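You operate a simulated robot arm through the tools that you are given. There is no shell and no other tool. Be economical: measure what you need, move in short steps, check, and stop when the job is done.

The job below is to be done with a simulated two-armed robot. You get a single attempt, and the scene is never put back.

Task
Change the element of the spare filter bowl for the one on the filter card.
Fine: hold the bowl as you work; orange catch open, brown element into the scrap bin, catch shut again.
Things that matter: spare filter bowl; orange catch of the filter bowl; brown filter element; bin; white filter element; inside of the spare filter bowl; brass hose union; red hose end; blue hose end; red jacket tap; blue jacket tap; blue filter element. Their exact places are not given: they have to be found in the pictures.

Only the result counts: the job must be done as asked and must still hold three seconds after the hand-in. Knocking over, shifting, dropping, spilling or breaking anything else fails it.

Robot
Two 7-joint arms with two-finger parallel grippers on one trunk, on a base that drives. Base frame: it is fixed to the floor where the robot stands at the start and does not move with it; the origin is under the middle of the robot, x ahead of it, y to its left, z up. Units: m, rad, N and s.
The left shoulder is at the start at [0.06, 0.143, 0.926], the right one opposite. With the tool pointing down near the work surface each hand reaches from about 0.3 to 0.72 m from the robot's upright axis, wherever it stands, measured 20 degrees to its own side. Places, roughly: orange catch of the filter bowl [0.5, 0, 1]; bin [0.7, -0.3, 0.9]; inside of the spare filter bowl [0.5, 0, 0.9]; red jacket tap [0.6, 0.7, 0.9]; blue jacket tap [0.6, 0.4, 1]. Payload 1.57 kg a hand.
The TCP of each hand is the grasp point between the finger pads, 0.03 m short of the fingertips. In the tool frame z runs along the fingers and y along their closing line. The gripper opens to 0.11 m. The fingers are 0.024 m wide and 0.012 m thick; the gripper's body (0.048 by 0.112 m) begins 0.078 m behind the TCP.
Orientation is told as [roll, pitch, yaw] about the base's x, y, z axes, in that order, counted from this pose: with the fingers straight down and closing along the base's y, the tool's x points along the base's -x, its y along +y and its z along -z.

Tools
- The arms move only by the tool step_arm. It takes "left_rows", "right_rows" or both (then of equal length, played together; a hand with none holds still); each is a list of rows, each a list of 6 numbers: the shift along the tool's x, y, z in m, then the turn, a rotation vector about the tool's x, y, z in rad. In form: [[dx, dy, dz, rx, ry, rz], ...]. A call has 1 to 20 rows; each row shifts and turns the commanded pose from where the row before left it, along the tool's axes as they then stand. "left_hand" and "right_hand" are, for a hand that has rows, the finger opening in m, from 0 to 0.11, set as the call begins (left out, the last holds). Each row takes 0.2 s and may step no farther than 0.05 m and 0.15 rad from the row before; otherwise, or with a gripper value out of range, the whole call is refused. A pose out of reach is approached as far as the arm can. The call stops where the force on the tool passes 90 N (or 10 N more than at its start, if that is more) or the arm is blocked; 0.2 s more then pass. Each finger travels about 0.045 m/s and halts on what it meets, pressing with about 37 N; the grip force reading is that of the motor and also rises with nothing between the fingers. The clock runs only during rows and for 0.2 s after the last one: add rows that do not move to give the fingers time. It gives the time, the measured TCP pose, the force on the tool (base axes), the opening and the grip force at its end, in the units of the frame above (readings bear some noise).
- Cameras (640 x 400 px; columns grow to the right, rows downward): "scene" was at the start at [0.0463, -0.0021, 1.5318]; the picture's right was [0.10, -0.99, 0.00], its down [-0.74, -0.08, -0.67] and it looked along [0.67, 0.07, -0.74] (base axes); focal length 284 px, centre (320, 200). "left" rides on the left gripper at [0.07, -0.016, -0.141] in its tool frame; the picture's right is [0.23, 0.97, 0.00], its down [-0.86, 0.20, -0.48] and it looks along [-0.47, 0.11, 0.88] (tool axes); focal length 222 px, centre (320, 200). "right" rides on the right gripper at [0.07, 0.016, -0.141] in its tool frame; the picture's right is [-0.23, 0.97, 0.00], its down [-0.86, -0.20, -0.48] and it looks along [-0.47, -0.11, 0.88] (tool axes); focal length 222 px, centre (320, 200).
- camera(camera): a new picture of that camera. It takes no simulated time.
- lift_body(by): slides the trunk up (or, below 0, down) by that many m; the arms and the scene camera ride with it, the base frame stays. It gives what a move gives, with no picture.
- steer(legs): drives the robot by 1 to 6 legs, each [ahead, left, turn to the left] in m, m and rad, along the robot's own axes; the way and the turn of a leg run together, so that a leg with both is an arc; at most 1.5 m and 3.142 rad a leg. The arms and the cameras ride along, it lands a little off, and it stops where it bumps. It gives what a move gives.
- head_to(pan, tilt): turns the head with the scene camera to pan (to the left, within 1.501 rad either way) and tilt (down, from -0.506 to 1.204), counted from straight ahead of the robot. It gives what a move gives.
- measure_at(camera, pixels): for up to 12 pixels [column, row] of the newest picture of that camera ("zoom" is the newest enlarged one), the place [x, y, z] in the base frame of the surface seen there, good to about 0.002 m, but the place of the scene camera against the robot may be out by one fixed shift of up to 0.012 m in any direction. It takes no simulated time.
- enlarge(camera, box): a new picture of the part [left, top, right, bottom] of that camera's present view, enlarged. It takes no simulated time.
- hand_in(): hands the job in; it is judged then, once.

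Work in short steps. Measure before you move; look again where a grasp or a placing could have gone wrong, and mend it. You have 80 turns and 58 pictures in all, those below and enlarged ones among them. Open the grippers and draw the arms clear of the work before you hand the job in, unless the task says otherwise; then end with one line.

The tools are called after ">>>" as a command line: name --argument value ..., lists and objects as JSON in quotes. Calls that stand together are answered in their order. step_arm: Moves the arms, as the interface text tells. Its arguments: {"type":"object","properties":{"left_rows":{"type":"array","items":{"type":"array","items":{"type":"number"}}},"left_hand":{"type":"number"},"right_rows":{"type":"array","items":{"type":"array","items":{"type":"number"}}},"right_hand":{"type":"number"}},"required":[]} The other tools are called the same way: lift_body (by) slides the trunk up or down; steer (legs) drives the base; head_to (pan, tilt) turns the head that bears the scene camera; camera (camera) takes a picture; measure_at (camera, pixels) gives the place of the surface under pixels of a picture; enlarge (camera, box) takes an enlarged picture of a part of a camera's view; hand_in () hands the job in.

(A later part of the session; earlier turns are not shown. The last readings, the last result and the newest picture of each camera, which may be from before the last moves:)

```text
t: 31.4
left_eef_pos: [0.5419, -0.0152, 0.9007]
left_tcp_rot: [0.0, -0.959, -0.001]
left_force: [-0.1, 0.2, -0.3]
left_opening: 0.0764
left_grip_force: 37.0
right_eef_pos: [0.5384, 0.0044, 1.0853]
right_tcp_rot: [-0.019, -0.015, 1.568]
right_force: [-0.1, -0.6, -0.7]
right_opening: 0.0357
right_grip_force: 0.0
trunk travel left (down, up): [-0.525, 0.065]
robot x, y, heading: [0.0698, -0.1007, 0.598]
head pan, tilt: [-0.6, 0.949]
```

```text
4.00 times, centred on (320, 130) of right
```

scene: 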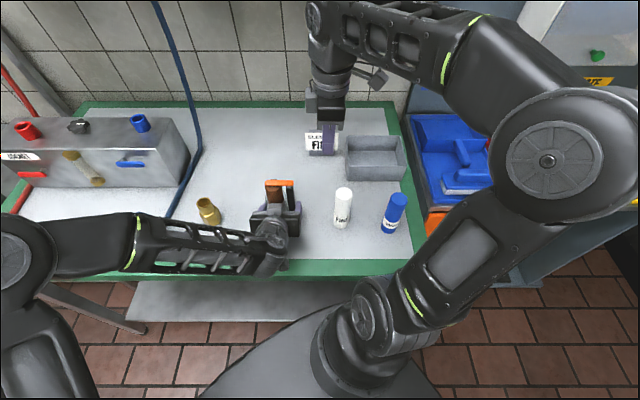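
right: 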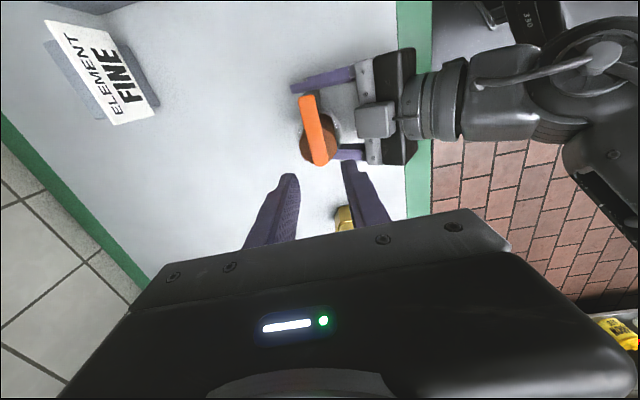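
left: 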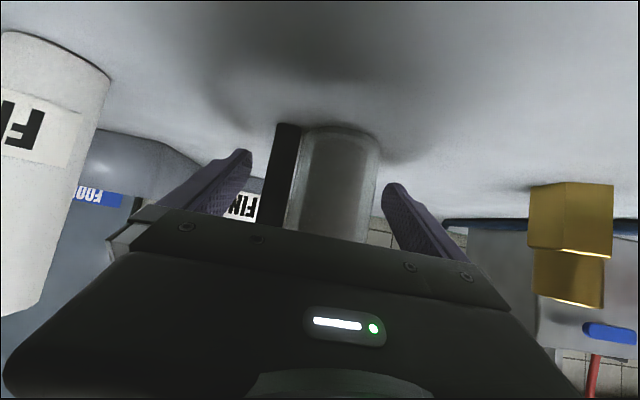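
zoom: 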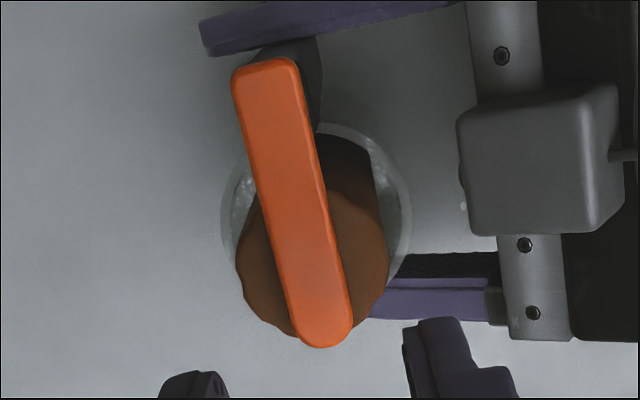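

The catch centre line is x≈0.539, its free end y≈0.012, and the pivot is near y≈-0.044, with the element top at z=1.000. I descend so the fingertips reach z≈1.004, straddling the catch.

>>> step_arm --right_rows '[[0.002, 0, 0.025, 0, 0, 0], [0.002, 0, 0.025, 0, 0, 0], [0, 0, 0, 0, 0, 0]]'

>>> enlarge --camera "right" --box '[220, 100, 420, 225]'

>>> enlarge --camera "scene" --box '[260, 150, 320, 210]'

```text
t: 32.2
left_eef_pos: [0.5401, -0.015, 0.901]
left_tcp_rot: [0.0, -0.96, 0.0]
left_force: [-0.3, 0.1, 0.4]
left_opening: 0.0766
left_grip_force: 36.7
right_eef_pos: [0.5407, 0.0008, 1.0349]
right_tcp_rot: [-0.018, -0.015, 1.567]
right_force: [-0.4, 0.6, 0.5]
right_opening: 0.0358
right_grip_force: 0.1
trunk travel left (down, up): [-0.525, 0.065]
robot x, y, heading: [0.0692, -0.1011, 0.6]
head pan, tilt: [-0.6, 0.949]
```

```text
3.20 times, centred on (320, 162) of right
```

zoom: 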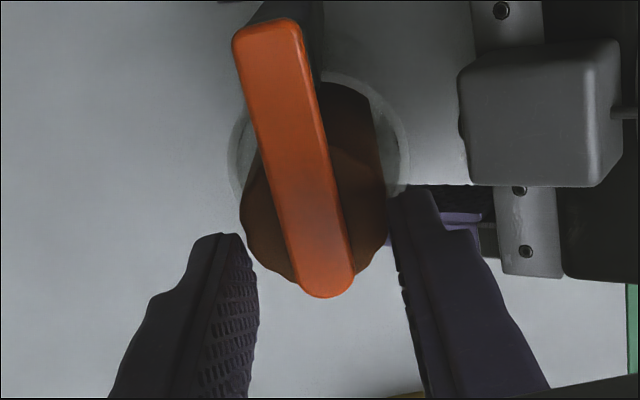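

```text
6.67 times, centred on (290, 180) of scene
```

zoom: 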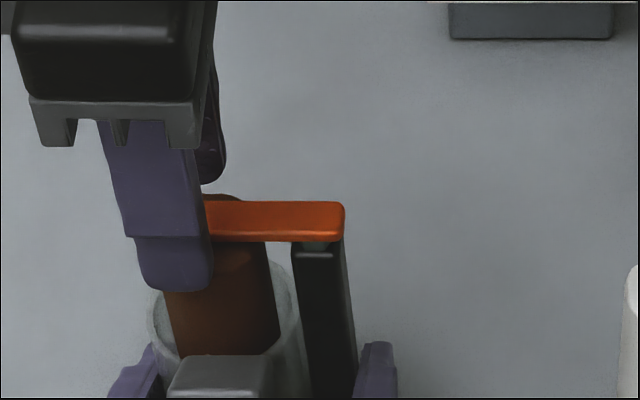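

The fingers straddle the catch's free end. I try swinging it away from the robot (+x) about the post, a few small steps at first, watching the force.

>>> step_arm --right_rows '[[0, -0.009, 0, 0, 0, 0], [0.0005, -0.0067, 0, 0, 0, 0.15], [0.0005, -0.0067, 0, 0, 0, 0.15], [0, 0, 0, 0, 0, 0]]'

>>> enlarge --camera "right" --box '[220, 100, 420, 225]'

```text
t: 33.2
left_eef_pos: [0.5402, -0.0135, 0.9006]
left_tcp_rot: [0.001, -0.959, 0.0]
left_force: [0.6, 1.2, 0.6]
left_opening: 0.0765
left_grip_force: 36.8
right_eef_pos: [0.5626, -0.0006, 1.0356]
right_tcp_rot: [-0.014, -0.019, 1.268]
right_force: [0.2, 0.2, 0.0]
right_opening: 0.0365
right_grip_force: 0.0
trunk travel left (down, up): [-0.525, 0.065]
robot x, y, heading: [0.0712, -0.0973, 0.596]
head pan, tilt: [-0.6, 0.949]
```

```text
3.20 times, centred on (320, 162) of right
```

zoom: 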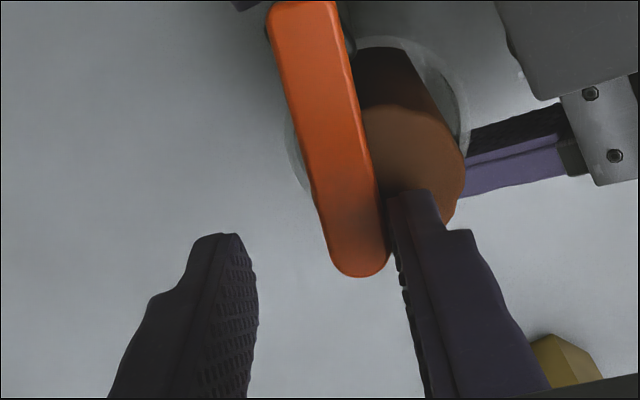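

The catch swings freely with almost no force. I continue the arc by about 1.35 rad to open it fully.

>>> step_arm --right_rows '[[0.0005, -0.0067, 0, 0, 0, 0.15], [0.0005, -0.0067, 0, 0, 0, 0.15], [0.0005, -0.0067, 0, 0, 0, 0.15], [0.0005, -0.0067, 0, 0, 0, 0.15], [0.0005, -0.0067, 0, 0, 0, 0.15], [0.0005, -0.0067, 0, 0, 0, 0.15], [0.0005, -0.0067, 0, 0, 0, 0.15], [0.0005, -0.0067, 0, 0, 0, 0.15], [0.0005, -0.0067, 0, 0, 0, 0.15], [0, 0, 0, 0, 0, 0]]'

>>> camera --camera "right"

```text
t: 35.4
left_eef_pos: [0.5411, -0.016, 0.9016]
left_tcp_rot: [0.0, -0.96, -0.002]
left_force: [0.1, -1.3, 0.4]
left_opening: 0.0766
left_grip_force: 37.3
right_eef_pos: [0.5941, -0.0486, 1.0371]
right_tcp_rot: [0.016, -0.016, -0.083]
right_force: [-1.4, 0.6, 0.1]
right_opening: 0.0362
right_grip_force: 0.0
trunk travel left (down, up): [-0.525, 0.065]
robot x, y, heading: [0.0707, -0.0995, 0.604]
head pan, tilt: [-0.6, 0.949]
```

```text
23 pictures are left
```

right: 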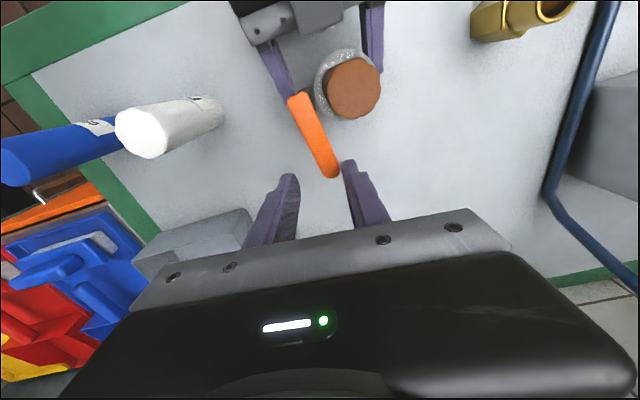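

The catch now points away from the robot, with the element's top fully exposed at (353,88). I push two steps further for clearance, lift off, and measure the element.

>>> step_arm --right_rows '[[0.0005, -0.0067, 0, 0, 0, 0.15], [0.0005, -0.0067, 0, 0, 0, 0.15], [0, 0.006, 0, 0, 0, 0], [0, 0, -0.035, 0, 0, 0], [0, 0, -0.035, 0, 0, 0], [0, 0, 0, 0, 0, 0]]'

>>> camera --camera "right"

```text
t: 36.8
left_eef_pos: [0.5406, -0.0134, 0.9024]
left_tcp_rot: [0.001, -0.961, 0.0]
left_force: [-0.7, 0.4, 1.6]
left_opening: 0.0768
left_grip_force: 36.9
right_eef_pos: [0.59, -0.0558, 1.1084]
right_tcp_rot: [0.021, -0.01, -0.381]
right_force: [-0.5, -0.9, -0.8]
right_opening: 0.0359
right_grip_force: 0.0
trunk travel left (down, up): [-0.525, 0.065]
robot x, y, heading: [0.0698, -0.0977, 0.606]
head pan, tilt: [-0.6, 0.949]
```

```text
22 pictures are left
```

right: 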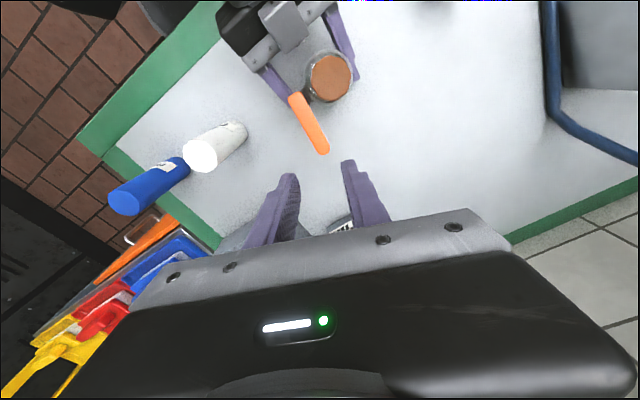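

>>> measure_at --camera "right" --pixels '[[312, 77], [349, 77], [330, 59], [330, 97], [330, 77], [297, 100], [321, 148], [201, 155], [197, 141], [345, 228]]'

```text
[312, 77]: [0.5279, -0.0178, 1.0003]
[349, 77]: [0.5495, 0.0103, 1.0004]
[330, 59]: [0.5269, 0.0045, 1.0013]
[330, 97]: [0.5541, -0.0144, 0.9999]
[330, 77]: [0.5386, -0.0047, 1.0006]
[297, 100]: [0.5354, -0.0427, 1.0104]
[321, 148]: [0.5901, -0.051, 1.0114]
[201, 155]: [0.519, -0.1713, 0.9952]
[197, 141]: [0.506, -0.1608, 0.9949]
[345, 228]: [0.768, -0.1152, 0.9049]
```

The catch lies open along (0.535,-0.043)→(0.590,-0.051), and the element centre is (0.539,-0.0045) with its top at 1.000. There is a grey box on top of the left gripper at (285,25), so I measure its clearance while turning the right hand back to yaw 1.57.

>>> measure_at --camera "right" --pixels '[[285, 25], [295, 40], [300, 10], [275, 45], [310, 20], [265, 55], [345, 45]]'

>>> step_arm --right_rows '[[0, 0, 0, 0, 0, -0.15], [0, 0, 0, 0, 0, -0.15], [0, 0, 0, 0, 0, -0.15], [0, 0, 0, 0, 0, -0.15], [0, 0, 0, 0, 0, -0.15], [0, 0, 0, 0, 0, -0.15], [0, 0, 0, 0, 0, -0.15], [0, 0, 0, 0, 0, -0.15], [0, 0, 0, 0, 0, -0.15], [0, 0, 0, 0, 0, -0.15], [0, 0, 0, 0, 0, -0.15], [0, 0, 0, 0, 0, -0.15], [0, 0, 0, 0, 0, -0.15], [0, 0, 0, 0, 0, 0]]' --right_hand 0.054

```text
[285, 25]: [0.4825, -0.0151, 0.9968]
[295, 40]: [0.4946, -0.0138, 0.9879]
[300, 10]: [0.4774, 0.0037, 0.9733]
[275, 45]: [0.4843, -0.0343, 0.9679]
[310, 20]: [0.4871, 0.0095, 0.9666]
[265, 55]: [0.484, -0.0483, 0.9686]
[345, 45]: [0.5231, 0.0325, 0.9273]
```

```text
t: 39.8
left_eef_pos: [0.5403, -0.0134, 0.9009]
left_tcp_rot: [0.0, -0.96, 0.001]
left_force: [-0.2, 0.1, 0.1]
left_opening: 0.0763
left_grip_force: 37.0
right_eef_pos: [0.5904, -0.0564, 1.1059]
right_tcp_rot: [-0.016, -0.015, 1.57]
right_force: [-0.9, 0.1, -0.3]
right_opening: 0.0541
right_grip_force: 0.4
trunk travel left (down, up): [-0.525, 0.065]
robot x, y, heading: [0.071, -0.103, 0.599]
head pan, tilt: [-0.6, 0.949]
```

The grey box's front corner is at x≈0.495, z≈0.988, so I use a narrow 0.050 opening, offset slightly to +x. I straighten the tool, move above the element and descend partly.

>>> step_arm --right_rows '[[-0.026, 0.0248, 0, -0.016, 0.015, 0], [-0.026, 0.0248, 0, 0, 0, 0], [0, 0, 0.035, 0, 0, 0], [0, 0, 0.035, 0, 0, 0], [0, 0, 0, 0, 0, 0]]' --right_hand 0.05

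>>> enlarge --camera "right" --box '[220, 100, 420, 225]'

```text
t: 41.0
left_eef_pos: [0.5405, -0.0149, 0.9012]
left_tcp_rot: [0.0, -0.96, 0.002]
left_force: [0.0, -0.3, -0.3]
left_opening: 0.0767
left_grip_force: 37.2
right_eef_pos: [0.5399, -0.0051, 1.0338]
right_tcp_rot: [-0.003, 0.0, 1.569]
right_force: [0.1, -0.9, 0.2]
right_opening: 0.05
right_grip_force: 0.1
trunk travel left (down, up): [-0.525, 0.065]
robot x, y, heading: [0.0715, -0.0992, 0.6]
head pan, tilt: [-0.6, 0.949]
```

```text
3.20 times, centred on (320, 162) of right
```

zoom: 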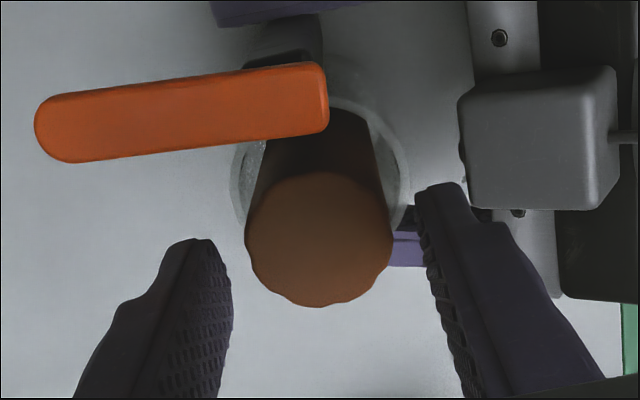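

The fingers line up on both sides of the element. I descend to z≈0.989 and close on it.

>>> step_arm --right_rows '[[0, -0.001, 0.0225, 0, 0, 0], [0, 0, 0.0225, 0, 0, 0], [0, 0, 0, 0, 0, 0]]'

>>> step_arm --right_rows '[[0, 0, 0, 0, 0, 0], [0, 0, 0, 0, 0, 0], [0, 0, 0, 0, 0, 0], [0, 0, 0, 0, 0, 0]]' --right_hand 0.02

```text
t: 41.8
left_eef_pos: [0.5401, -0.0148, 0.9004]
left_tcp_rot: [0.0, -0.959, -0.001]
left_force: [-0.6, -0.2, -0.3]
left_opening: 0.0765
left_grip_force: 36.8
right_eef_pos: [0.5424, -0.0038, 0.9897]
right_tcp_rot: [-0.001, 0.0, 1.568]
right_force: [-0.4, 0.1, -0.4]
right_opening: 0.0503
right_grip_force: 0.1
trunk travel left (down, up): [-0.525, 0.065]
robot x, y, heading: [0.0724, -0.0976, 0.595]
head pan, tilt: [-0.6, 0.949]
```

```text
t: 42.8
left_eef_pos: [0.5402, -0.0141, 0.9015]
left_tcp_rot: [0.001, -0.96, 0.0]
left_force: [0.0, -1.1, -0.2]
left_opening: 0.0764
left_grip_force: 37.2
right_eef_pos: [0.5421, -0.0049, 0.9901]
right_tcp_rot: [-0.002, -0.001, 1.57]
right_force: [-0.3, 0.4, 0.4]
right_opening: 0.0388
right_grip_force: 37.1
trunk travel left (down, up): [-0.525, 0.065]
robot x, y, heading: [0.0726, -0.0996, 0.601]
head pan, tilt: [-0.6, 0.949]
```

The element is gripped (opening 0.0388, 37 N). I lift it straight up in small steps.

>>> step_arm --right_rows '[[0, 0, -0.02, 0, 0, 0], [0, 0, -0.02, 0, 0, 0], [0, 0, -0.025, 0, 0, 0], [0, 0, -0.025, 0, 0, 0], [0, 0, -0.025, 0, 0, 0], [0, 0, -0.005, 0, 0, 0], [0, 0, 0, 0, 0, 0]]'

>>> camera --camera "scene"

```text
t: 44.4
left_eef_pos: [0.5396, -0.014, 0.9004]
left_tcp_rot: [0.0, -0.96, 0.002]
left_force: [-0.9, 0.1, -0.6]
left_opening: 0.0767
left_grip_force: 36.8
right_eef_pos: [0.5424, -0.0051, 1.1074]
right_tcp_rot: [0.001, 0.0, 1.569]
right_force: [0.4, -0.1, -0.4]
right_opening: 0.0392
right_grip_force: 37.0
right hand out of reach, approached as far as the arm can: row 6
trunk travel left (down, up): [-0.525, 0.065]
robot x, y, heading: [0.0736, -0.0978, 0.604]
head pan, tilt: [-0.6, 0.949]
```

```text
20 pictures are left
```

scene: 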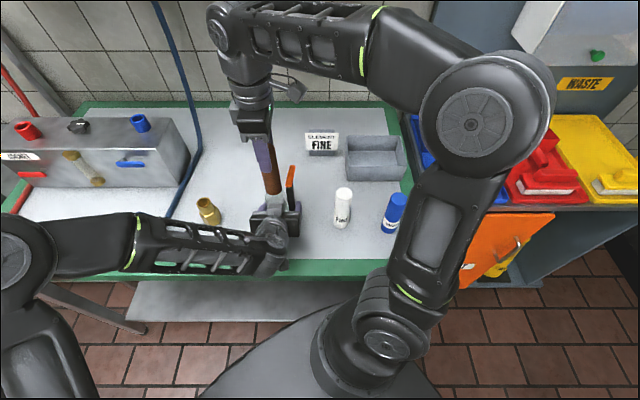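

The element has come up with the hand. I check that its bottom end is clear of the cup's rim and of the catch.

>>> enlarge --camera "scene" --box '[230, 120, 330, 220]'

>>> measure_at --camera "scene" --pixels '[[271, 178], [272, 188], [274, 193], [276, 205], [291, 175]]'

```text
4.00 times, centred on (280, 170) of scene
```

zoom: 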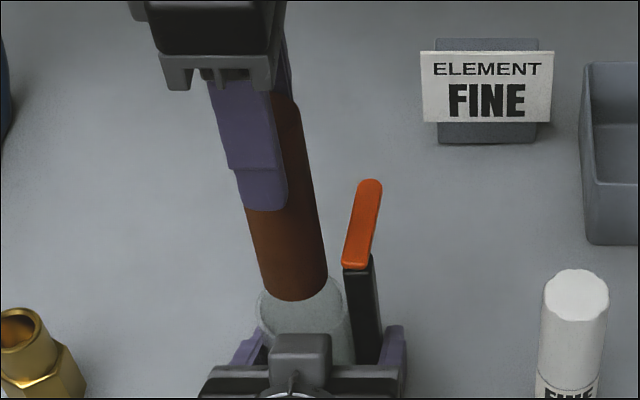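

```text
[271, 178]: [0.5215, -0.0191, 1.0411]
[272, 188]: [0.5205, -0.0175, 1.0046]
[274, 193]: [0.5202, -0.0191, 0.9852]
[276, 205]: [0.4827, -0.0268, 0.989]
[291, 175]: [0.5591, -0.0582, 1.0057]
```

The element's bottom, at about 0.985, is above the rim but below the catch's top, so I go around: first away along +x past the catch's end, then sideways.

>>> step_arm --right_rows '[[0, -0.03, 0, 0, 0, 0], [0, -0.03, 0, 0, 0, 0], [0, -0.03, 0, 0, 0, 0], [0, -0.03, 0, 0, 0, 0], [0, 0, 0, 0, 0, 0]]'

```text
t: 45.6
left_eef_pos: [0.5397, -0.0136, 0.9022]
left_tcp_rot: [-0.001, -0.96, 0.002]
left_force: [0.3, -0.3, 0.3]
left_opening: 0.0764
left_grip_force: 37.1
right_eef_pos: [0.6117, -0.0057, 1.1083]
right_tcp_rot: [-0.002, 0.0, 1.569]
right_force: [0.5, -1.1, -0.1]
right_opening: 0.0386
right_grip_force: 36.8
right hand out of reach, approached as far as the arm can: row 3, 4
trunk travel left (down, up): [-0.525, 0.065]
robot x, y, heading: [0.0704, -0.1009, 0.597]
head pan, tilt: [-0.6, 0.949]
```

Reach ends at x≈0.61 at this height. I lower a little (bottom still about 0.95), extend further, then move sideways past the catch.

>>> step_arm --right_rows '[[0, -0.005, 0.02, 0, 0, 0], [0, -0.02, 0.01, 0, 0, 0], [0, -0.02, 0, 0, 0, 0], [0, 0, 0, 0, 0, 0]]'

```text
t: 46.6
left_eef_pos: [0.5404, -0.0126, 0.901]
left_tcp_rot: [0.001, -0.96, 0.002]
left_force: [-0.4, 0.0, 0.7]
left_opening: 0.0765
left_grip_force: 37.0
right_eef_pos: [0.6576, -0.0077, 1.0793]
right_tcp_rot: [-0.002, 0.0, 1.569]
right_force: [-0.2, 0.1, -1.0]
right_opening: 0.0388
right_grip_force: 36.8
trunk travel left (down, up): [-0.525, 0.065]
robot x, y, heading: [0.0743, -0.0974, 0.598]
head pan, tilt: [-0.6, 0.949]
```

Now at x 0.658, past the catch end (0.597), with the bottom at ≈0.955 above the bin rim (0.925). I sweep sideways to the bin.

>>> step_arm --right_rows '[[0.04, 0, 0, 0, 0, 0], [0.04, 0, 0, 0, 0, 0], [0.04, 0, -0.005, 0, 0, 0], [0.04, 0, -0.005, 0, 0, 0], [0.04, -0.01, 0, 0, 0, 0], [0.04, -0.02, 0, 0, 0, 0], [0.035, -0.02, 0, 0, 0, 0], [0, 0, 0, 0, 0, 0]]'

>>> camera --camera "scene"

>>> camera --camera "right"

```text
t: 48.4
left_eef_pos: [0.5395, -0.0136, 0.9017]
left_tcp_rot: [-0.001, -0.96, -0.001]
left_force: [-1.0, 0.3, 1.4]
left_opening: 0.0764
left_grip_force: 37.1
right_eef_pos: [0.7046, -0.2818, 1.0895]
right_tcp_rot: [-0.002, 0.0, 1.569]
right_force: [0.4, -0.5, -1.0]
right_opening: 0.0387
right_grip_force: 37.1
trunk travel left (down, up): [-0.525, 0.065]
robot x, y, heading: [0.0689, -0.1004, 0.6]
head pan, tilt: [-0.6, 0.949]
```

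```text
18 pictures are left
```

scene: 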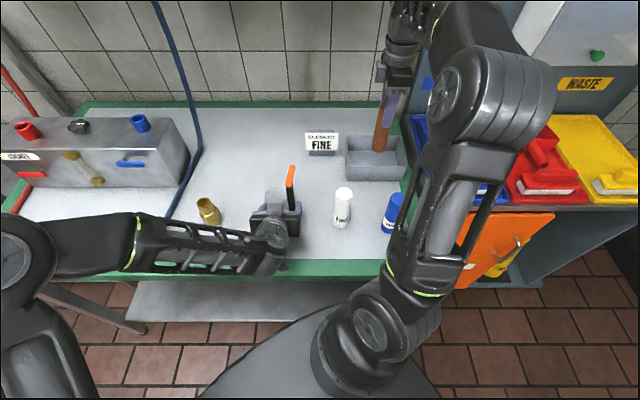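

```text
17 pictures are left
```

right: 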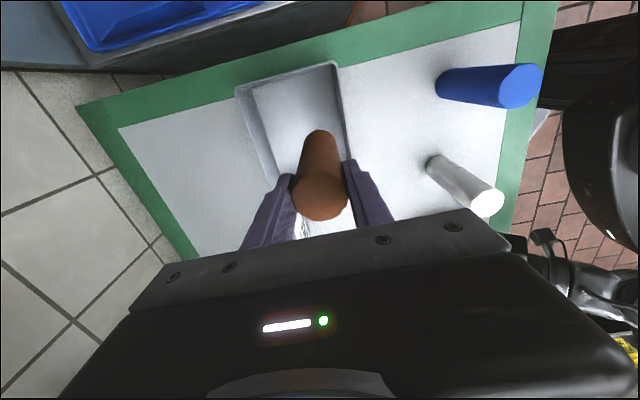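

Good reach. The element hangs over the bin, so I measure the bin's rim in the right camera to centre the drop.

>>> measure_at --camera "right" --pixels '[[236, 95], [334, 65], [262, 155], [345, 130], [300, 90], [290, 130], [318, 132], [285, 76], [350, 155]]'

>>> enlarge --camera "scene" --box '[330, 90, 430, 190]'

```text
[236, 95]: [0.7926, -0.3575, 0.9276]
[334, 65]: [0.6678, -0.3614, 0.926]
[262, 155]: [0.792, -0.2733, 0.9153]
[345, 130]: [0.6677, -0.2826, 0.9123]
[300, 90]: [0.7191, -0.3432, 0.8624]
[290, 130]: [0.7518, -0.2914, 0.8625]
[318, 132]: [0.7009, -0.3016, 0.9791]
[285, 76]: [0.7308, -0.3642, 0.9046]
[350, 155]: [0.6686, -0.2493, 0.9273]
```

```text
4.00 times, centred on (380, 140) of scene
```

zoom: 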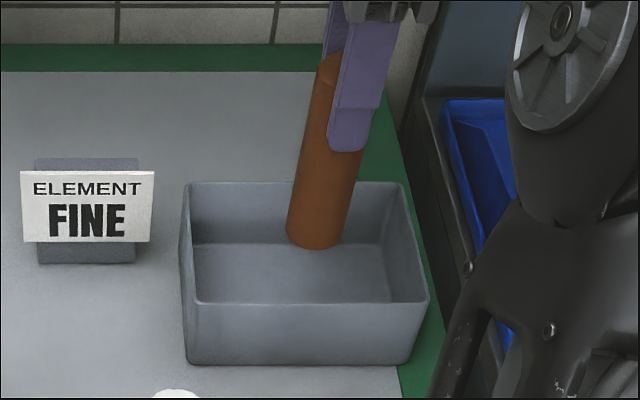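

The bin spans x 0.668–0.793 and y -0.365 to -0.19, with its floor at 0.862. I shift +0.022 in x, lower the element to just above the floor and release it.

>>> step_arm --right_rows '[[0, -0.022, 0, 0, 0, 0], [0, 0, 0.03, 0, 0, 0], [0, 0, 0.03, 0, 0, 0], [0, 0, 0.026, 0, 0, 0], [0, 0, 0, 0, 0, 0]]'

>>> enlarge --camera "scene" --box '[330, 90, 430, 190]'

```text
t: 49.6
left_eef_pos: [0.5415, -0.0139, 0.9015]
left_tcp_rot: [0.001, -0.961, -0.002]
left_force: [1.0, 0.9, 1.1]
left_opening: 0.0766
left_grip_force: 36.9
right_eef_pos: [0.7043, -0.2824, 1.0029]
right_tcp_rot: [0.0, 0.0, 1.57]
right_force: [0.7, 0.5, -0.4]
right_opening: 0.0384
right_grip_force: 37.3
right hand out of reach, approached as far as the arm can: row 1
trunk travel left (down, up): [-0.525, 0.065]
robot x, y, heading: [0.0725, -0.0967, 0.6]
head pan, tilt: [-0.6, 0.949]
```

```text
4.00 times, centred on (380, 140) of scene
```

zoom: 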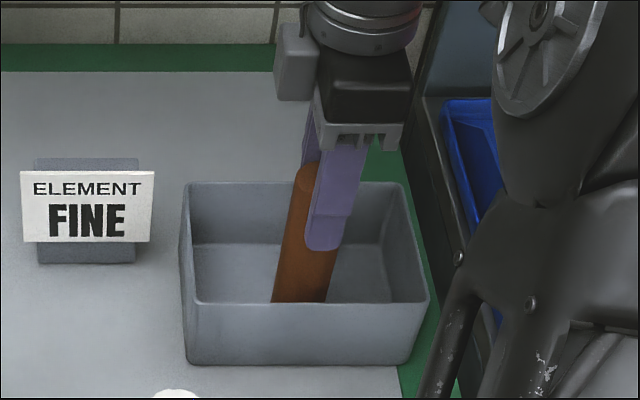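

The element is in the bin but near its front wall at x=0.704. At this lower height I can shift it further to the middle.

>>> step_arm --right_rows '[[0, -0.012, 0, 0, 0, 0], [0, -0.012, 0, 0, 0, 0], [0, 0, 0.004, 0, 0, 0], [0, 0, 0, 0, 0, 0]]'

```text
t: 50.6
left_eef_pos: [0.5403, -0.0134, 0.902]
left_tcp_rot: [0.0, -0.96, 0.001]
left_force: [0.5, -0.5, 0.5]
left_opening: 0.0767
left_grip_force: 36.4
right_eef_pos: [0.7284, -0.2814, 0.9988]
right_tcp_rot: [-0.002, -0.002, 1.57]
right_force: [-0.3, 0.0, -0.5]
right_opening: 0.0389
right_grip_force: 37.3
trunk travel left (down, up): [-0.525, 0.065]
robot x, y, heading: [0.0729, -0.0983, 0.604]
head pan, tilt: [-0.6, 0.949]
```

It is centred, and I lower the last centimetre, open and then rise.

>>> step_arm --right_rows '[[0, 0, 0.008, 0, 0, 0], [0, 0, 0, 0, 0, 0]]'

>>> step_arm --right_rows '[[0, 0, 0, 0, 0, 0], [0, 0, 0, 0, 0, 0], [0, 0, 0, 0, 0, 0], [0, 0, 0, 0, 0, 0]]' --right_hand 0.07

>>> step_arm --right_rows '[[0, 0, -0.02, 0, 0, 0], [0, 0.01, -0.02, 0, 0, 0], [0, 0.01, -0.02, 0, 0, 0], [0, 0.01, -0.02, 0, 0, 0], [0, 0, 0, 0, 0, 0]]'

>>> camera --camera "right"

```text
t: 51.2
left_eef_pos: [0.5407, -0.0143, 0.9016]
left_tcp_rot: [0.001, -0.962, -0.001]
left_force: [0.3, -0.1, 1.3]
left_opening: 0.0764
left_grip_force: 37.3
right_eef_pos: [0.7282, -0.2822, 0.9922]
right_tcp_rot: [0.0, 0.001, 1.569]
right_force: [0.2, -0.9, 0.5]
right_opening: 0.0386
right_grip_force: 37.5
trunk travel left (down, up): [-0.525, 0.065]
robot x, y, heading: [0.0691, -0.0959, 0.604]
head pan, tilt: [-0.6, 0.949]
```

```text
t: 52.2
left_eef_pos: [0.5404, -0.0143, 0.9017]
left_tcp_rot: [0.0, -0.96, 0.0]
left_force: [0.2, 0.4, -1.1]
left_opening: 0.0767
left_grip_force: 36.5
right_eef_pos: [0.7292, -0.2806, 0.9925]
right_tcp_rot: [0.0, 0.0, 1.57]
right_force: [-0.2, -0.2, 0.3]
right_opening: 0.0699
right_grip_force: 0.0
trunk travel left (down, up): [-0.525, 0.065]
robot x, y, heading: [0.0689, -0.1022, 0.604]
head pan, tilt: [-0.6, 0.949]
```

```text
t: 53.4
left_eef_pos: [0.5406, -0.014, 0.9016]
left_tcp_rot: [0.0, -0.96, -0.001]
left_force: [0.7, -0.3, 0.1]
left_opening: 0.0764
left_grip_force: 36.9
right_eef_pos: [0.699, -0.283, 1.0699]
right_tcp_rot: [-0.001, -0.001, 1.568]
right_force: [1.5, 0.4, 0.4]
right_opening: 0.0699
right_grip_force: 0.0
trunk travel left (down, up): [-0.525, 0.065]
robot x, y, heading: [0.0713, -0.0991, 0.601]
head pan, tilt: [-0.6, 0.949]
```

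```text
14 pictures are left
```

right: 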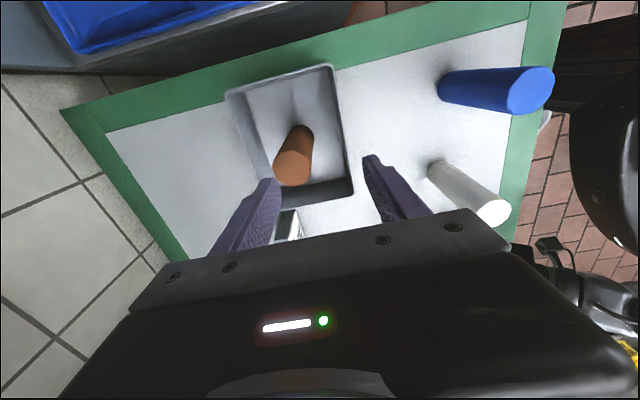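

The brown element stands in the bin. Next I measure the white element's top at (493,211).

>>> measure_at --camera "right" --pixels '[[493, 211], [480, 212], [506, 210], [495, 200], [493, 221], [435, 170], [440, 180], [534, 93]]'

>>> enlarge --camera "right" --box '[410, 140, 530, 240]'

```text
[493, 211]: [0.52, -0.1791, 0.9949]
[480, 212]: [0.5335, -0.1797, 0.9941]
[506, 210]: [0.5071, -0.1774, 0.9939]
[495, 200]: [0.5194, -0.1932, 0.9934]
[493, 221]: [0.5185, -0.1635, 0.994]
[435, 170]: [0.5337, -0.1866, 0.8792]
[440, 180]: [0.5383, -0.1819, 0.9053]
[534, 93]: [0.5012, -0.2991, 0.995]
```

```text
4.00 times, centred on (470, 190) of right
```

zoom: 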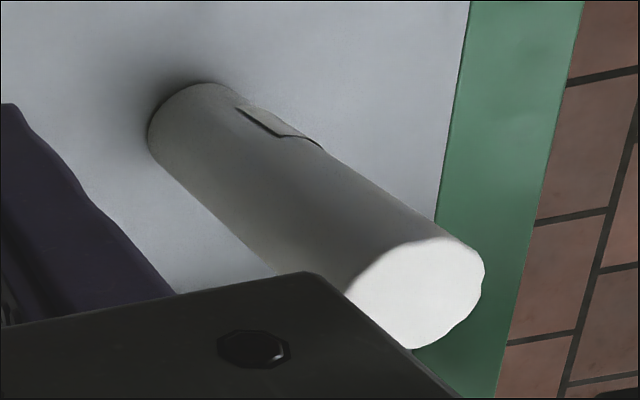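

The white element's centre is (0.520,-0.178), with its top at 0.994. I move above it.

>>> step_arm --right_rows '[[-0.021, 0.0358, -0.004, 0, 0, 0], [-0.021, 0.0358, -0.004, 0, 0, 0], [-0.021, 0.0358, -0.004, 0, 0, 0], [-0.021, 0.0358, -0.004, 0, 0, 0], [-0.021, 0.0358, 0, 0, 0, 0], [0, 0, 0.02, 0, 0, 0], [0, 0, 0.02, 0, 0, 0], [0, 0, 0, 0, 0, 0]]' --right_hand 0.07

>>> enlarge --camera "right" --box '[220, 100, 420, 225]'

```text
t: 55.2
left_eef_pos: [0.5407, -0.0148, 0.9022]
left_tcp_rot: [0.0, -0.959, 0.001]
left_force: [0.4, 0.1, -0.2]
left_opening: 0.0764
left_grip_force: 37.1
right_eef_pos: [0.5212, -0.1771, 1.0461]
right_tcp_rot: [-0.002, 0.001, 1.568]
right_force: [0.4, 0.5, 1.2]
right_opening: 0.0702
right_grip_force: 0.0
trunk travel left (down, up): [-0.525, 0.065]
robot x, y, heading: [0.0696, -0.0992, 0.599]
head pan, tilt: [-0.6, 0.949]
```

```text
3.20 times, centred on (320, 162) of right
```

zoom: 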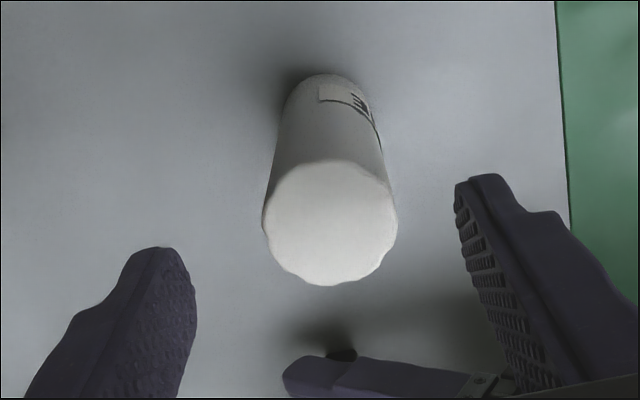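

It is well centred. I descend to z≈0.984 and grip.

>>> step_arm --right_rows '[[0, 0, 0.031, 0, 0, 0], [0, 0, 0.031, 0, 0, 0], [0, 0, 0, 0, 0, 0]]'

>>> step_arm --right_rows '[[0, 0, 0, 0, 0, 0], [0, 0, 0, 0, 0, 0], [0, 0, 0, 0, 0, 0], [0, 0, 0, 0, 0, 0], [0, 0, 0, 0, 0, 0]]' --right_hand 0.02

>>> step_arm --right_rows '[[0, 0, -0.02, 0, 0, 0], [0, 0, -0.03, 0, 0, 0], [0, 0, -0.03, 0, 0, 0], [0, 0, -0.03, 0, 0, 0], [0, 0, 0, 0, 0, 0]]'

```text
t: 56.0
left_eef_pos: [0.5402, -0.0146, 0.9011]
left_tcp_rot: [0.0, -0.961, 0.0]
left_force: [0.3, 0.6, -0.2]
left_opening: 0.0766
left_grip_force: 37.3
right_eef_pos: [0.5222, -0.1777, 0.985]
right_tcp_rot: [-0.003, 0.001, 1.569]
right_force: [-0.9, 0.8, -0.5]
right_opening: 0.0703
right_grip_force: 0.0
trunk travel left (down, up): [-0.525, 0.065]
robot x, y, heading: [0.0711, -0.0985, 0.596]
head pan, tilt: [-0.6, 0.949]
```

```text
t: 57.2
left_eef_pos: [0.5398, -0.0143, 0.902]
left_tcp_rot: [0.0, -0.959, 0.001]
left_force: [-0.2, 0.4, 0.6]
left_opening: 0.0764
left_grip_force: 37.1
right_eef_pos: [0.5236, -0.1776, 0.985]
right_tcp_rot: [0.0, -0.001, 1.569]
right_force: [0.0, 0.2, 0.1]
right_opening: 0.0387
right_grip_force: 36.9
trunk travel left (down, up): [-0.525, 0.065]
robot x, y, heading: [0.0728, -0.0998, 0.602]
head pan, tilt: [-0.6, 0.949]
```

```text
t: 58.4
left_eef_pos: [0.5415, -0.0145, 0.901]
left_tcp_rot: [-0.001, -0.96, -0.001]
left_force: [-0.3, -0.4, -0.1]
left_opening: 0.0763
left_grip_force: 37.4
right_eef_pos: [0.52, -0.1787, 1.096]
right_tcp_rot: [0.0, 0.0, 1.57]
right_force: [-0.1, -0.8, 0.0]
right_opening: 0.0388
right_grip_force: 37.1
trunk travel left (down, up): [-0.525, 0.065]
robot x, y, heading: [0.0697, -0.0988, 0.603]
head pan, tilt: [-0.6, 0.949]
```

The white element is lifted (bottom ≈0.971). I take it around the catch's end at x≈0.655 and back toward the bowl.

>>> step_arm --right_rows '[[0, -0.045, 0, 0, 0, 0], [0, -0.045, 0, 0, 0, 0], [0, -0.045, 0, 0, 0, 0], [-0.0435, 0, 0.005, 0, 0, 0], [-0.0435, 0, 0.005, 0, 0, 0], [-0.0435, 0, 0.003, 0, 0, 0], [-0.0435, 0, 0, 0, 0, 0], [0, 0, 0, 0, 0, 0]]'

>>> camera --camera "right"

```text
t: 60.2
left_eef_pos: [0.5405, -0.0147, 0.9015]
left_tcp_rot: [0.0, -0.959, -0.001]
left_force: [0.1, -0.6, 0.1]
left_opening: 0.0764
left_grip_force: 36.9
right_eef_pos: [0.6575, -0.0024, 1.0819]
right_tcp_rot: [-0.001, 0.001, 1.567]
right_force: [-0.6, 0.9, -1.4]
right_opening: 0.0385
right_grip_force: 36.8
trunk travel left (down, up): [-0.525, 0.065]
robot x, y, heading: [0.069, -0.0999, 0.597]
head pan, tilt: [-0.6, 0.949]
```

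```text
11 pictures are left
```

right: 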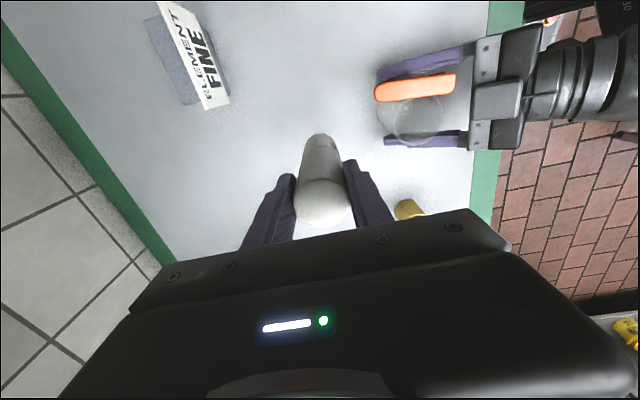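

The bowl's rim shows around (413,117) behind the open catch. I enlarge it to find the rim's centre.

>>> enlarge --camera "right" --box '[360, 60, 480, 160]'

```text
4.00 times, centred on (420, 110) of right
```

zoom: 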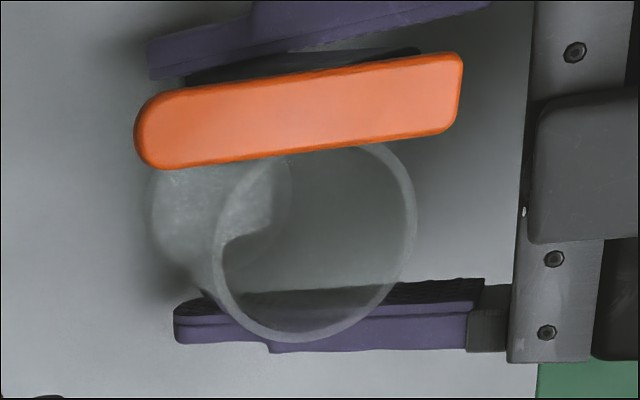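

The rim runs through (410,215), (219,262), (285,336) and (380,158) in the zoom, so I measure those points.

>>> measure_at --camera "zoom" --pixels '[[411, 215], [410, 235], [219, 262], [218, 245], [285, 336], [270, 334], [383, 160], [400, 180], [350, 318], [240, 310]]'

```text
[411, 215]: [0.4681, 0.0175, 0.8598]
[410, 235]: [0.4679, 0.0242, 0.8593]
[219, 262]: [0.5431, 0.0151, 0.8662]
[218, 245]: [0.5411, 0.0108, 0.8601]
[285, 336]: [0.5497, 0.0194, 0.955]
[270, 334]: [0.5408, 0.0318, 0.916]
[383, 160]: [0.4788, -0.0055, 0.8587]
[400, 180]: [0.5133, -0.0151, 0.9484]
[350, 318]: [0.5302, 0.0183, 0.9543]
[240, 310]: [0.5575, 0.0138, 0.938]
```

The rim centre comes out near (0.540,-0.006) with an inner radius ≈0.025, which agrees with the brown element's place. I move over it, rising to z≈1.105.

>>> step_arm --right_rows '[[0.0007, 0.04, 0, 0, 0, 0], [0.0007, 0.015, -0.02, 0, 0, 0], [0.0007, 0.03, -0.003, 0, 0, 0], [0.0007, 0.0325, 0, 0, 0, 0], [0, 0, 0, 0, 0, 0]]'

>>> enlarge --camera "scene" --box '[230, 120, 330, 220]'

```text
t: 61.4
left_eef_pos: [0.5408, -0.0144, 0.9022]
left_tcp_rot: [0.0, -0.961, 0.0]
left_force: [0.0, -0.8, 0.0]
left_opening: 0.0766
left_grip_force: 36.7
right_eef_pos: [0.5394, -0.0042, 1.1029]
right_tcp_rot: [-0.001, 0.0, 1.568]
right_force: [-0.3, 0.2, -0.4]
right_opening: 0.0383
right_grip_force: 37.3
trunk travel left (down, up): [-0.525, 0.065]
robot x, y, heading: [0.0706, -0.1003, 0.601]
head pan, tilt: [-0.6, 0.949]
```

```text
4.00 times, centred on (280, 170) of scene
```

zoom: 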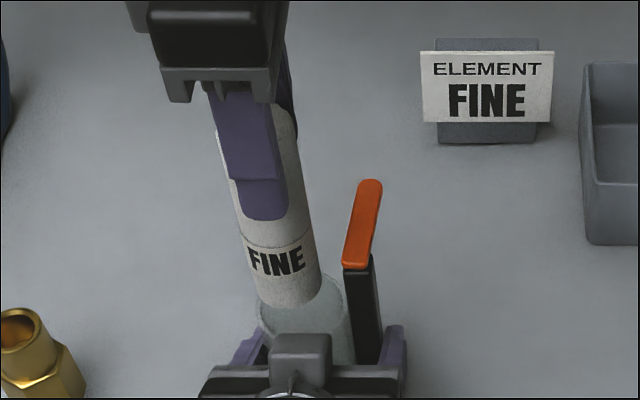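

The alignment matches how the brown one came out. I lower it into the bowl in small steps, watching the force.

>>> step_arm --right_rows '[[0.001, -0.001, 0.015, 0, 0, 0], [0, 0, 0.015, 0, 0, 0], [0, 0, 0.015, 0, 0, 0], [0, 0, 0.015, 0, 0, 0], [0, 0, 0, 0, 0, 0]]'

>>> step_arm --right_rows '[[0, 0, 0.015, 0, 0, 0], [0, 0, 0.015, 0, 0, 0], [0, 0, 0.01, 0, 0, 0], [0, 0, 0.005, 0, 0, 0], [0, 0, 0.003, 0, 0, 0], [0, 0, 0, 0, 0, 0]]'

>>> enlarge --camera "scene" --box '[230, 120, 330, 220]'

```text
t: 62.6
left_eef_pos: [0.5403, -0.013, 0.9015]
left_tcp_rot: [0.0, -0.962, 0.0]
left_force: [-0.4, 0.2, 0.0]
left_opening: 0.0764
left_grip_force: 36.7
right_eef_pos: [0.5396, -0.0055, 1.0443]
right_tcp_rot: [-0.002, 0.0, 1.568]
right_force: [1.1, 0.2, -0.3]
right_opening: 0.0382
right_grip_force: 37.3
trunk travel left (down, up): [-0.525, 0.065]
robot x, y, heading: [0.0709, -0.1014, 0.599]
head pan, tilt: [-0.6, 0.949]
```

```text
t: 64.0
left_eef_pos: [0.5401, -0.0136, 0.902]
left_tcp_rot: [0.0, -0.96, -0.002]
left_force: [-1.1, -0.4, -1.2]
left_opening: 0.0764
left_grip_force: 37.1
right_eef_pos: [0.5386, -0.0057, 0.9963]
right_tcp_rot: [-0.001, 0.0, 1.57]
right_force: [0.2, 0.3, -1.0]
right_opening: 0.0384
right_grip_force: 36.8
trunk travel left (down, up): [-0.525, 0.065]
robot x, y, heading: [0.0726, -0.1006, 0.596]
head pan, tilt: [-0.6, 0.949]
```

```text
4.00 times, centred on (280, 170) of scene
```

zoom: 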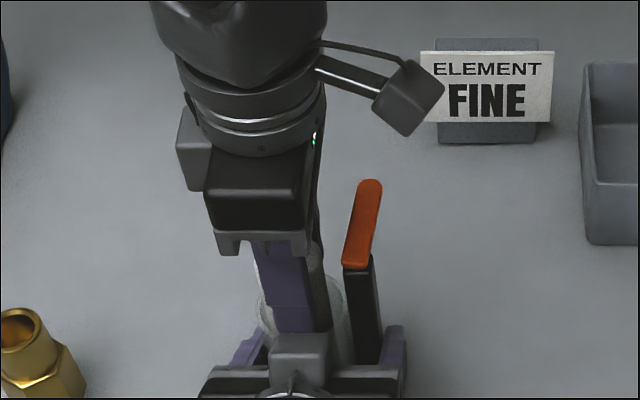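

No contact force, and it is about 5 mm above its seat. I lower the rest, open to 0.05 (keeping clear of the left gripper's box), and rise.

>>> step_arm --right_rows '[[0, 0, 0.002, 0, 0, 0], [0, 0, 0.002, 0, 0, 0], [0, 0, 0, 0, 0, 0]]'

>>> step_arm --right_rows '[[0, 0, 0, 0, 0, 0], [0, 0, 0, 0, 0, 0], [0, 0, 0, 0, 0, 0]]' --right_hand 0.05

>>> step_arm --right_rows '[[0, 0, -0.02, 0, 0, 0], [0, 0, -0.03, 0, 0, 0], [0, 0, -0.03, 0, 0, 0], [0, -0.02, -0.03, 0, 0, 0], [0, -0.03, 0, 0, 0, 0], [0, 0, 0, 0, 0, 0]]'

>>> camera --camera "right"

```text
t: 64.8
left_eef_pos: [0.5409, -0.0129, 0.9014]
left_tcp_rot: [0.0, -0.96, -0.001]
left_force: [0.3, 0.0, -0.4]
left_opening: 0.0766
left_grip_force: 36.6
right_eef_pos: [0.5396, -0.0067, 0.9926]
right_tcp_rot: [0.0, -0.002, 1.568]
right_force: [-0.1, 1.3, -0.7]
right_opening: 0.0386
right_grip_force: 36.9
trunk travel left (down, up): [-0.525, 0.065]
robot x, y, heading: [0.0722, -0.0991, 0.601]
head pan, tilt: [-0.6, 0.949]
```

```text
t: 65.6
left_eef_pos: [0.5404, -0.0149, 0.9005]
left_tcp_rot: [0.0, -0.96, 0.001]
left_force: [-1.0, 0.8, 0.5]
left_opening: 0.0767
left_grip_force: 37.1
right_eef_pos: [0.5395, -0.0074, 0.9916]
right_tcp_rot: [-0.002, -0.001, 1.568]
right_force: [0.9, 0.4, 0.1]
right_opening: 0.05
right_grip_force: 0.1
trunk travel left (down, up): [-0.525, 0.065]
robot x, y, heading: [0.0658, -0.1004, 0.606]
head pan, tilt: [-0.6, 0.949]
```

```text
t: 67.0
left_eef_pos: [0.5405, -0.0139, 0.9003]
left_tcp_rot: [0.001, -0.959, 0.0]
left_force: [-1.1, -0.5, 0.1]
left_opening: 0.0765
left_grip_force: 36.9
right_eef_pos: [0.5888, -0.0048, 1.102]
right_tcp_rot: [-0.003, 0.0, 1.57]
right_force: [0.6, -0.4, 0.2]
right_opening: 0.0503
right_grip_force: 0.0
trunk travel left (down, up): [-0.525, 0.065]
robot x, y, heading: [0.0698, -0.0988, 0.6]
head pan, tilt: [-0.6, 0.949]
```

```text
7 pictures are left
```

right: 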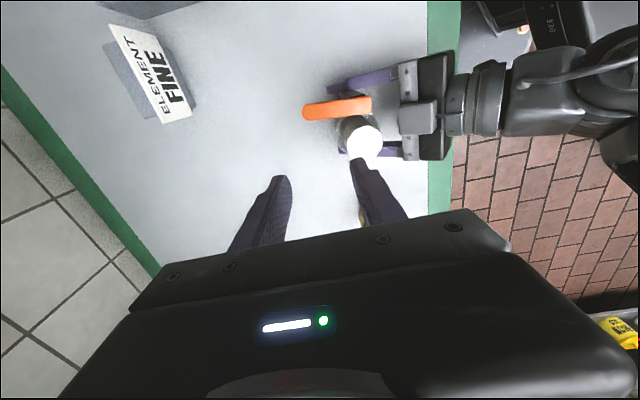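

The white element is in the bowl, so I verify its top height and the catch's position.

>>> measure_at --camera "right" --pixels '[[364, 138], [352, 135], [376, 138], [364, 125], [363, 152], [306, 112], [338, 107], [366, 103]]'

```text
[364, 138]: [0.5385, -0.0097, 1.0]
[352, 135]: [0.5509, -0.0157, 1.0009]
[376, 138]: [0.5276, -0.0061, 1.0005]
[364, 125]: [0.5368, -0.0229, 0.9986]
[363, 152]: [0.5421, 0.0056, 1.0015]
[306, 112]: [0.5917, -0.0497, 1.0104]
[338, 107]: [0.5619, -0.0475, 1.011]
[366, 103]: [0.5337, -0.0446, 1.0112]
```

It is seated, with its top at 1.000 like the old one. I turn the right hand to yaw ≈-0.1, straddle the open catch at about (0.583,-0.049), and look.

>>> step_arm --right_rows '[[0, 0, 0, 0, 0, 0.15], [0, 0, 0, 0, 0, 0.15], [0, 0, 0, 0, 0, 0.15], [0, 0, 0, 0, 0, 0.15], [0, 0, 0, 0, 0, 0.15], [0, 0, 0, 0, 0, 0.15], [0, 0, 0, 0, 0, 0.15], [0, 0, 0, 0, 0, 0.15], [0, 0, 0, 0, 0, 0.15], [0, 0, 0, 0, 0, 0.15], [0, 0, 0, 0, 0, 0.15], [0, 0, 0, 0, 0, 0.02], [0.0014, -0.0446, 0, 0, 0, 0], [0, 0, 0.02, 0, 0, 0], [0, 0, 0, 0, 0, 0]]' --right_hand 0.036

>>> enlarge --camera "right" --box '[220, 60, 420, 225]'

```text
t: 70.2
left_eef_pos: [0.5395, -0.0132, 0.9004]
left_tcp_rot: [0.0, -0.961, -0.001]
left_force: [0.0, -1.4, -0.2]
left_opening: 0.0766
left_grip_force: 37.1
right_eef_pos: [0.5847, -0.0514, 1.0819]
right_tcp_rot: [0.0, 0.0, -0.101]
right_force: [0.5, -0.2, 0.1]
right_opening: 0.036
right_grip_force: 0.1
trunk travel left (down, up): [-0.525, 0.065]
robot x, y, heading: [0.0665, -0.0992, 0.603]
head pan, tilt: [-0.6, 0.949]
```

```text
2.42 times, centred on (320, 142) of right
```

zoom: 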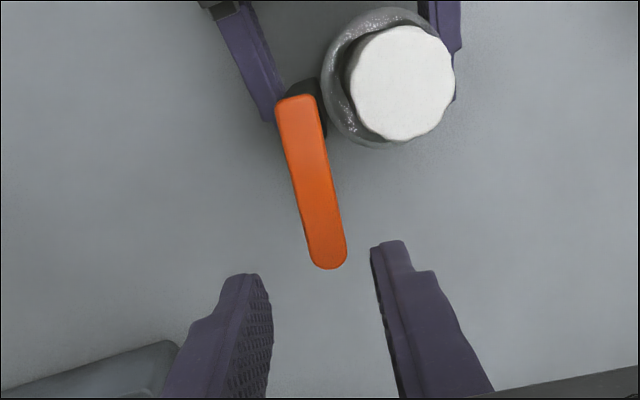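

The catch lies between the fingers. I descend, narrow the opening, and sweep it back over the element about the post, stopping near fully closed to check.

>>> step_arm --right_rows '[[0, 0, 0.025, 0, 0, 0], [0, 0, 0.022, 0, 0, 0], [0, 0, 0, 0, 0, 0]]'

>>> step_arm --right_rows '[[0, 0.005, 0, 0, 0, 0], [0.0005, 0.0069, 0, 0, 0, -0.15], [0.0005, 0.0069, 0, 0, 0, -0.15], [0.0005, 0.0069, 0, 0, 0, -0.15], [0.0005, 0.0069, 0, 0, 0, -0.15], [0.0005, 0.0069, 0, 0, 0, -0.15], [0.0005, 0.0069, 0, 0, 0, -0.15], [0.0005, 0.0069, 0, 0, 0, -0.15], [0.0005, 0.0069, 0, 0, 0, -0.15], [0.0005, 0.0069, 0, 0, 0, -0.15], [0.0005, 0.0069, 0, 0, 0, -0.15], [0, 0, 0, 0, 0, 0]]' --right_hand 0.026

>>> camera --camera "right"

```text
t: 71.0
left_eef_pos: [0.5413, -0.014, 0.9012]
left_tcp_rot: [-0.001, -0.959, 0.0]
left_force: [0.3, 0.0, 0.0]
left_opening: 0.0766
left_grip_force: 37.1
right_eef_pos: [0.5835, -0.051, 1.0355]
right_tcp_rot: [-0.001, -0.001, -0.101]
right_force: [0.5, -0.6, 0.2]
right_opening: 0.0361
right_grip_force: 0.0
trunk travel left (down, up): [-0.525, 0.065]
robot x, y, heading: [0.0717, -0.1006, 0.6]
head pan, tilt: [-0.6, 0.949]
```

```text
t: 73.6
left_eef_pos: [0.5403, -0.014, 0.9011]
left_tcp_rot: [-0.002, -0.96, 0.0]
left_force: [-0.8, -0.6, 0.1]
left_opening: 0.0765
left_grip_force: 36.7
right_eef_pos: [0.5456, 0.0054, 1.0342]
right_tcp_rot: [-0.002, 0.001, 1.4]
right_force: [0.8, 0.5, -0.3]
right_opening: 0.0262
right_grip_force: 0.0
trunk travel left (down, up): [-0.525, 0.065]
robot x, y, heading: [0.0705, -0.1031, 0.601]
head pan, tilt: [-0.6, 0.949]
```

```text
5 pictures are left
```

right: 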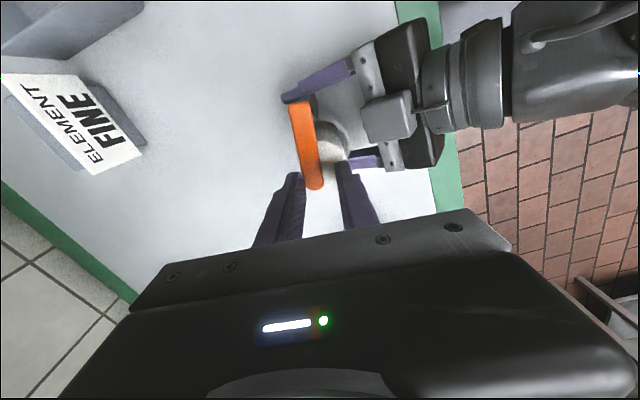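

The catch is nearly back over the white element, so I measure its line to find the remaining turn.

>>> measure_at --camera "right" --pixels '[[300, 106], [307, 145], [316, 183], [301, 145], [314, 145]]'

```text
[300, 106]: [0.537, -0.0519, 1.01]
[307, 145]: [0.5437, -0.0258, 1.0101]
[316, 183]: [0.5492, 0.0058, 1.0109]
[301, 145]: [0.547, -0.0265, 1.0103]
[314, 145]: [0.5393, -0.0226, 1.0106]
```

About 0.16 rad remains (end at x 0.549, against 0.541 originally). One more step with a slight extra brings it back.

>>> step_arm --right_rows '[[0.0005, 0.0075, 0, 0, 0, -0.15], [0, 0.001, 0, 0, 0, -0.02], [0, 0, 0, 0, 0, 0]]'

>>> camera --camera "right"

```text
t: 74.4
left_eef_pos: [0.5403, -0.014, 0.9009]
left_tcp_rot: [-0.002, -0.961, 0.0]
left_force: [-0.1, -0.2, 0.6]
left_opening: 0.0766
left_grip_force: 36.9
right_eef_pos: [0.537, 0.0055, 1.0341]
right_tcp_rot: [-0.003, 0.0, 1.569]
right_force: [0.2, 0.3, 0.4]
right_opening: 0.026
right_grip_force: 0.4
trunk travel left (down, up): [-0.525, 0.065]
robot x, y, heading: [0.0711, -0.1006, 0.598]
head pan, tilt: [-0.6, 0.949]
```

```text
4 pictures are left
```

right: 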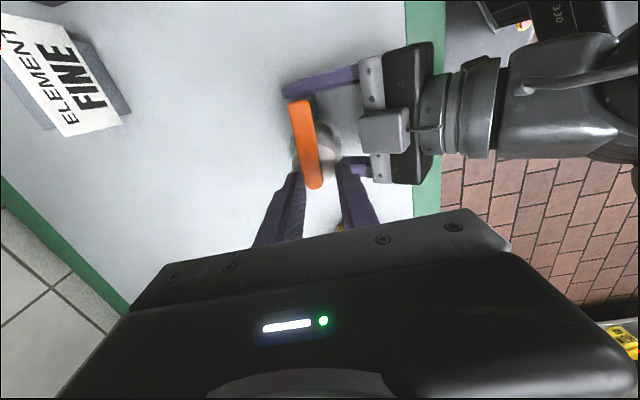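

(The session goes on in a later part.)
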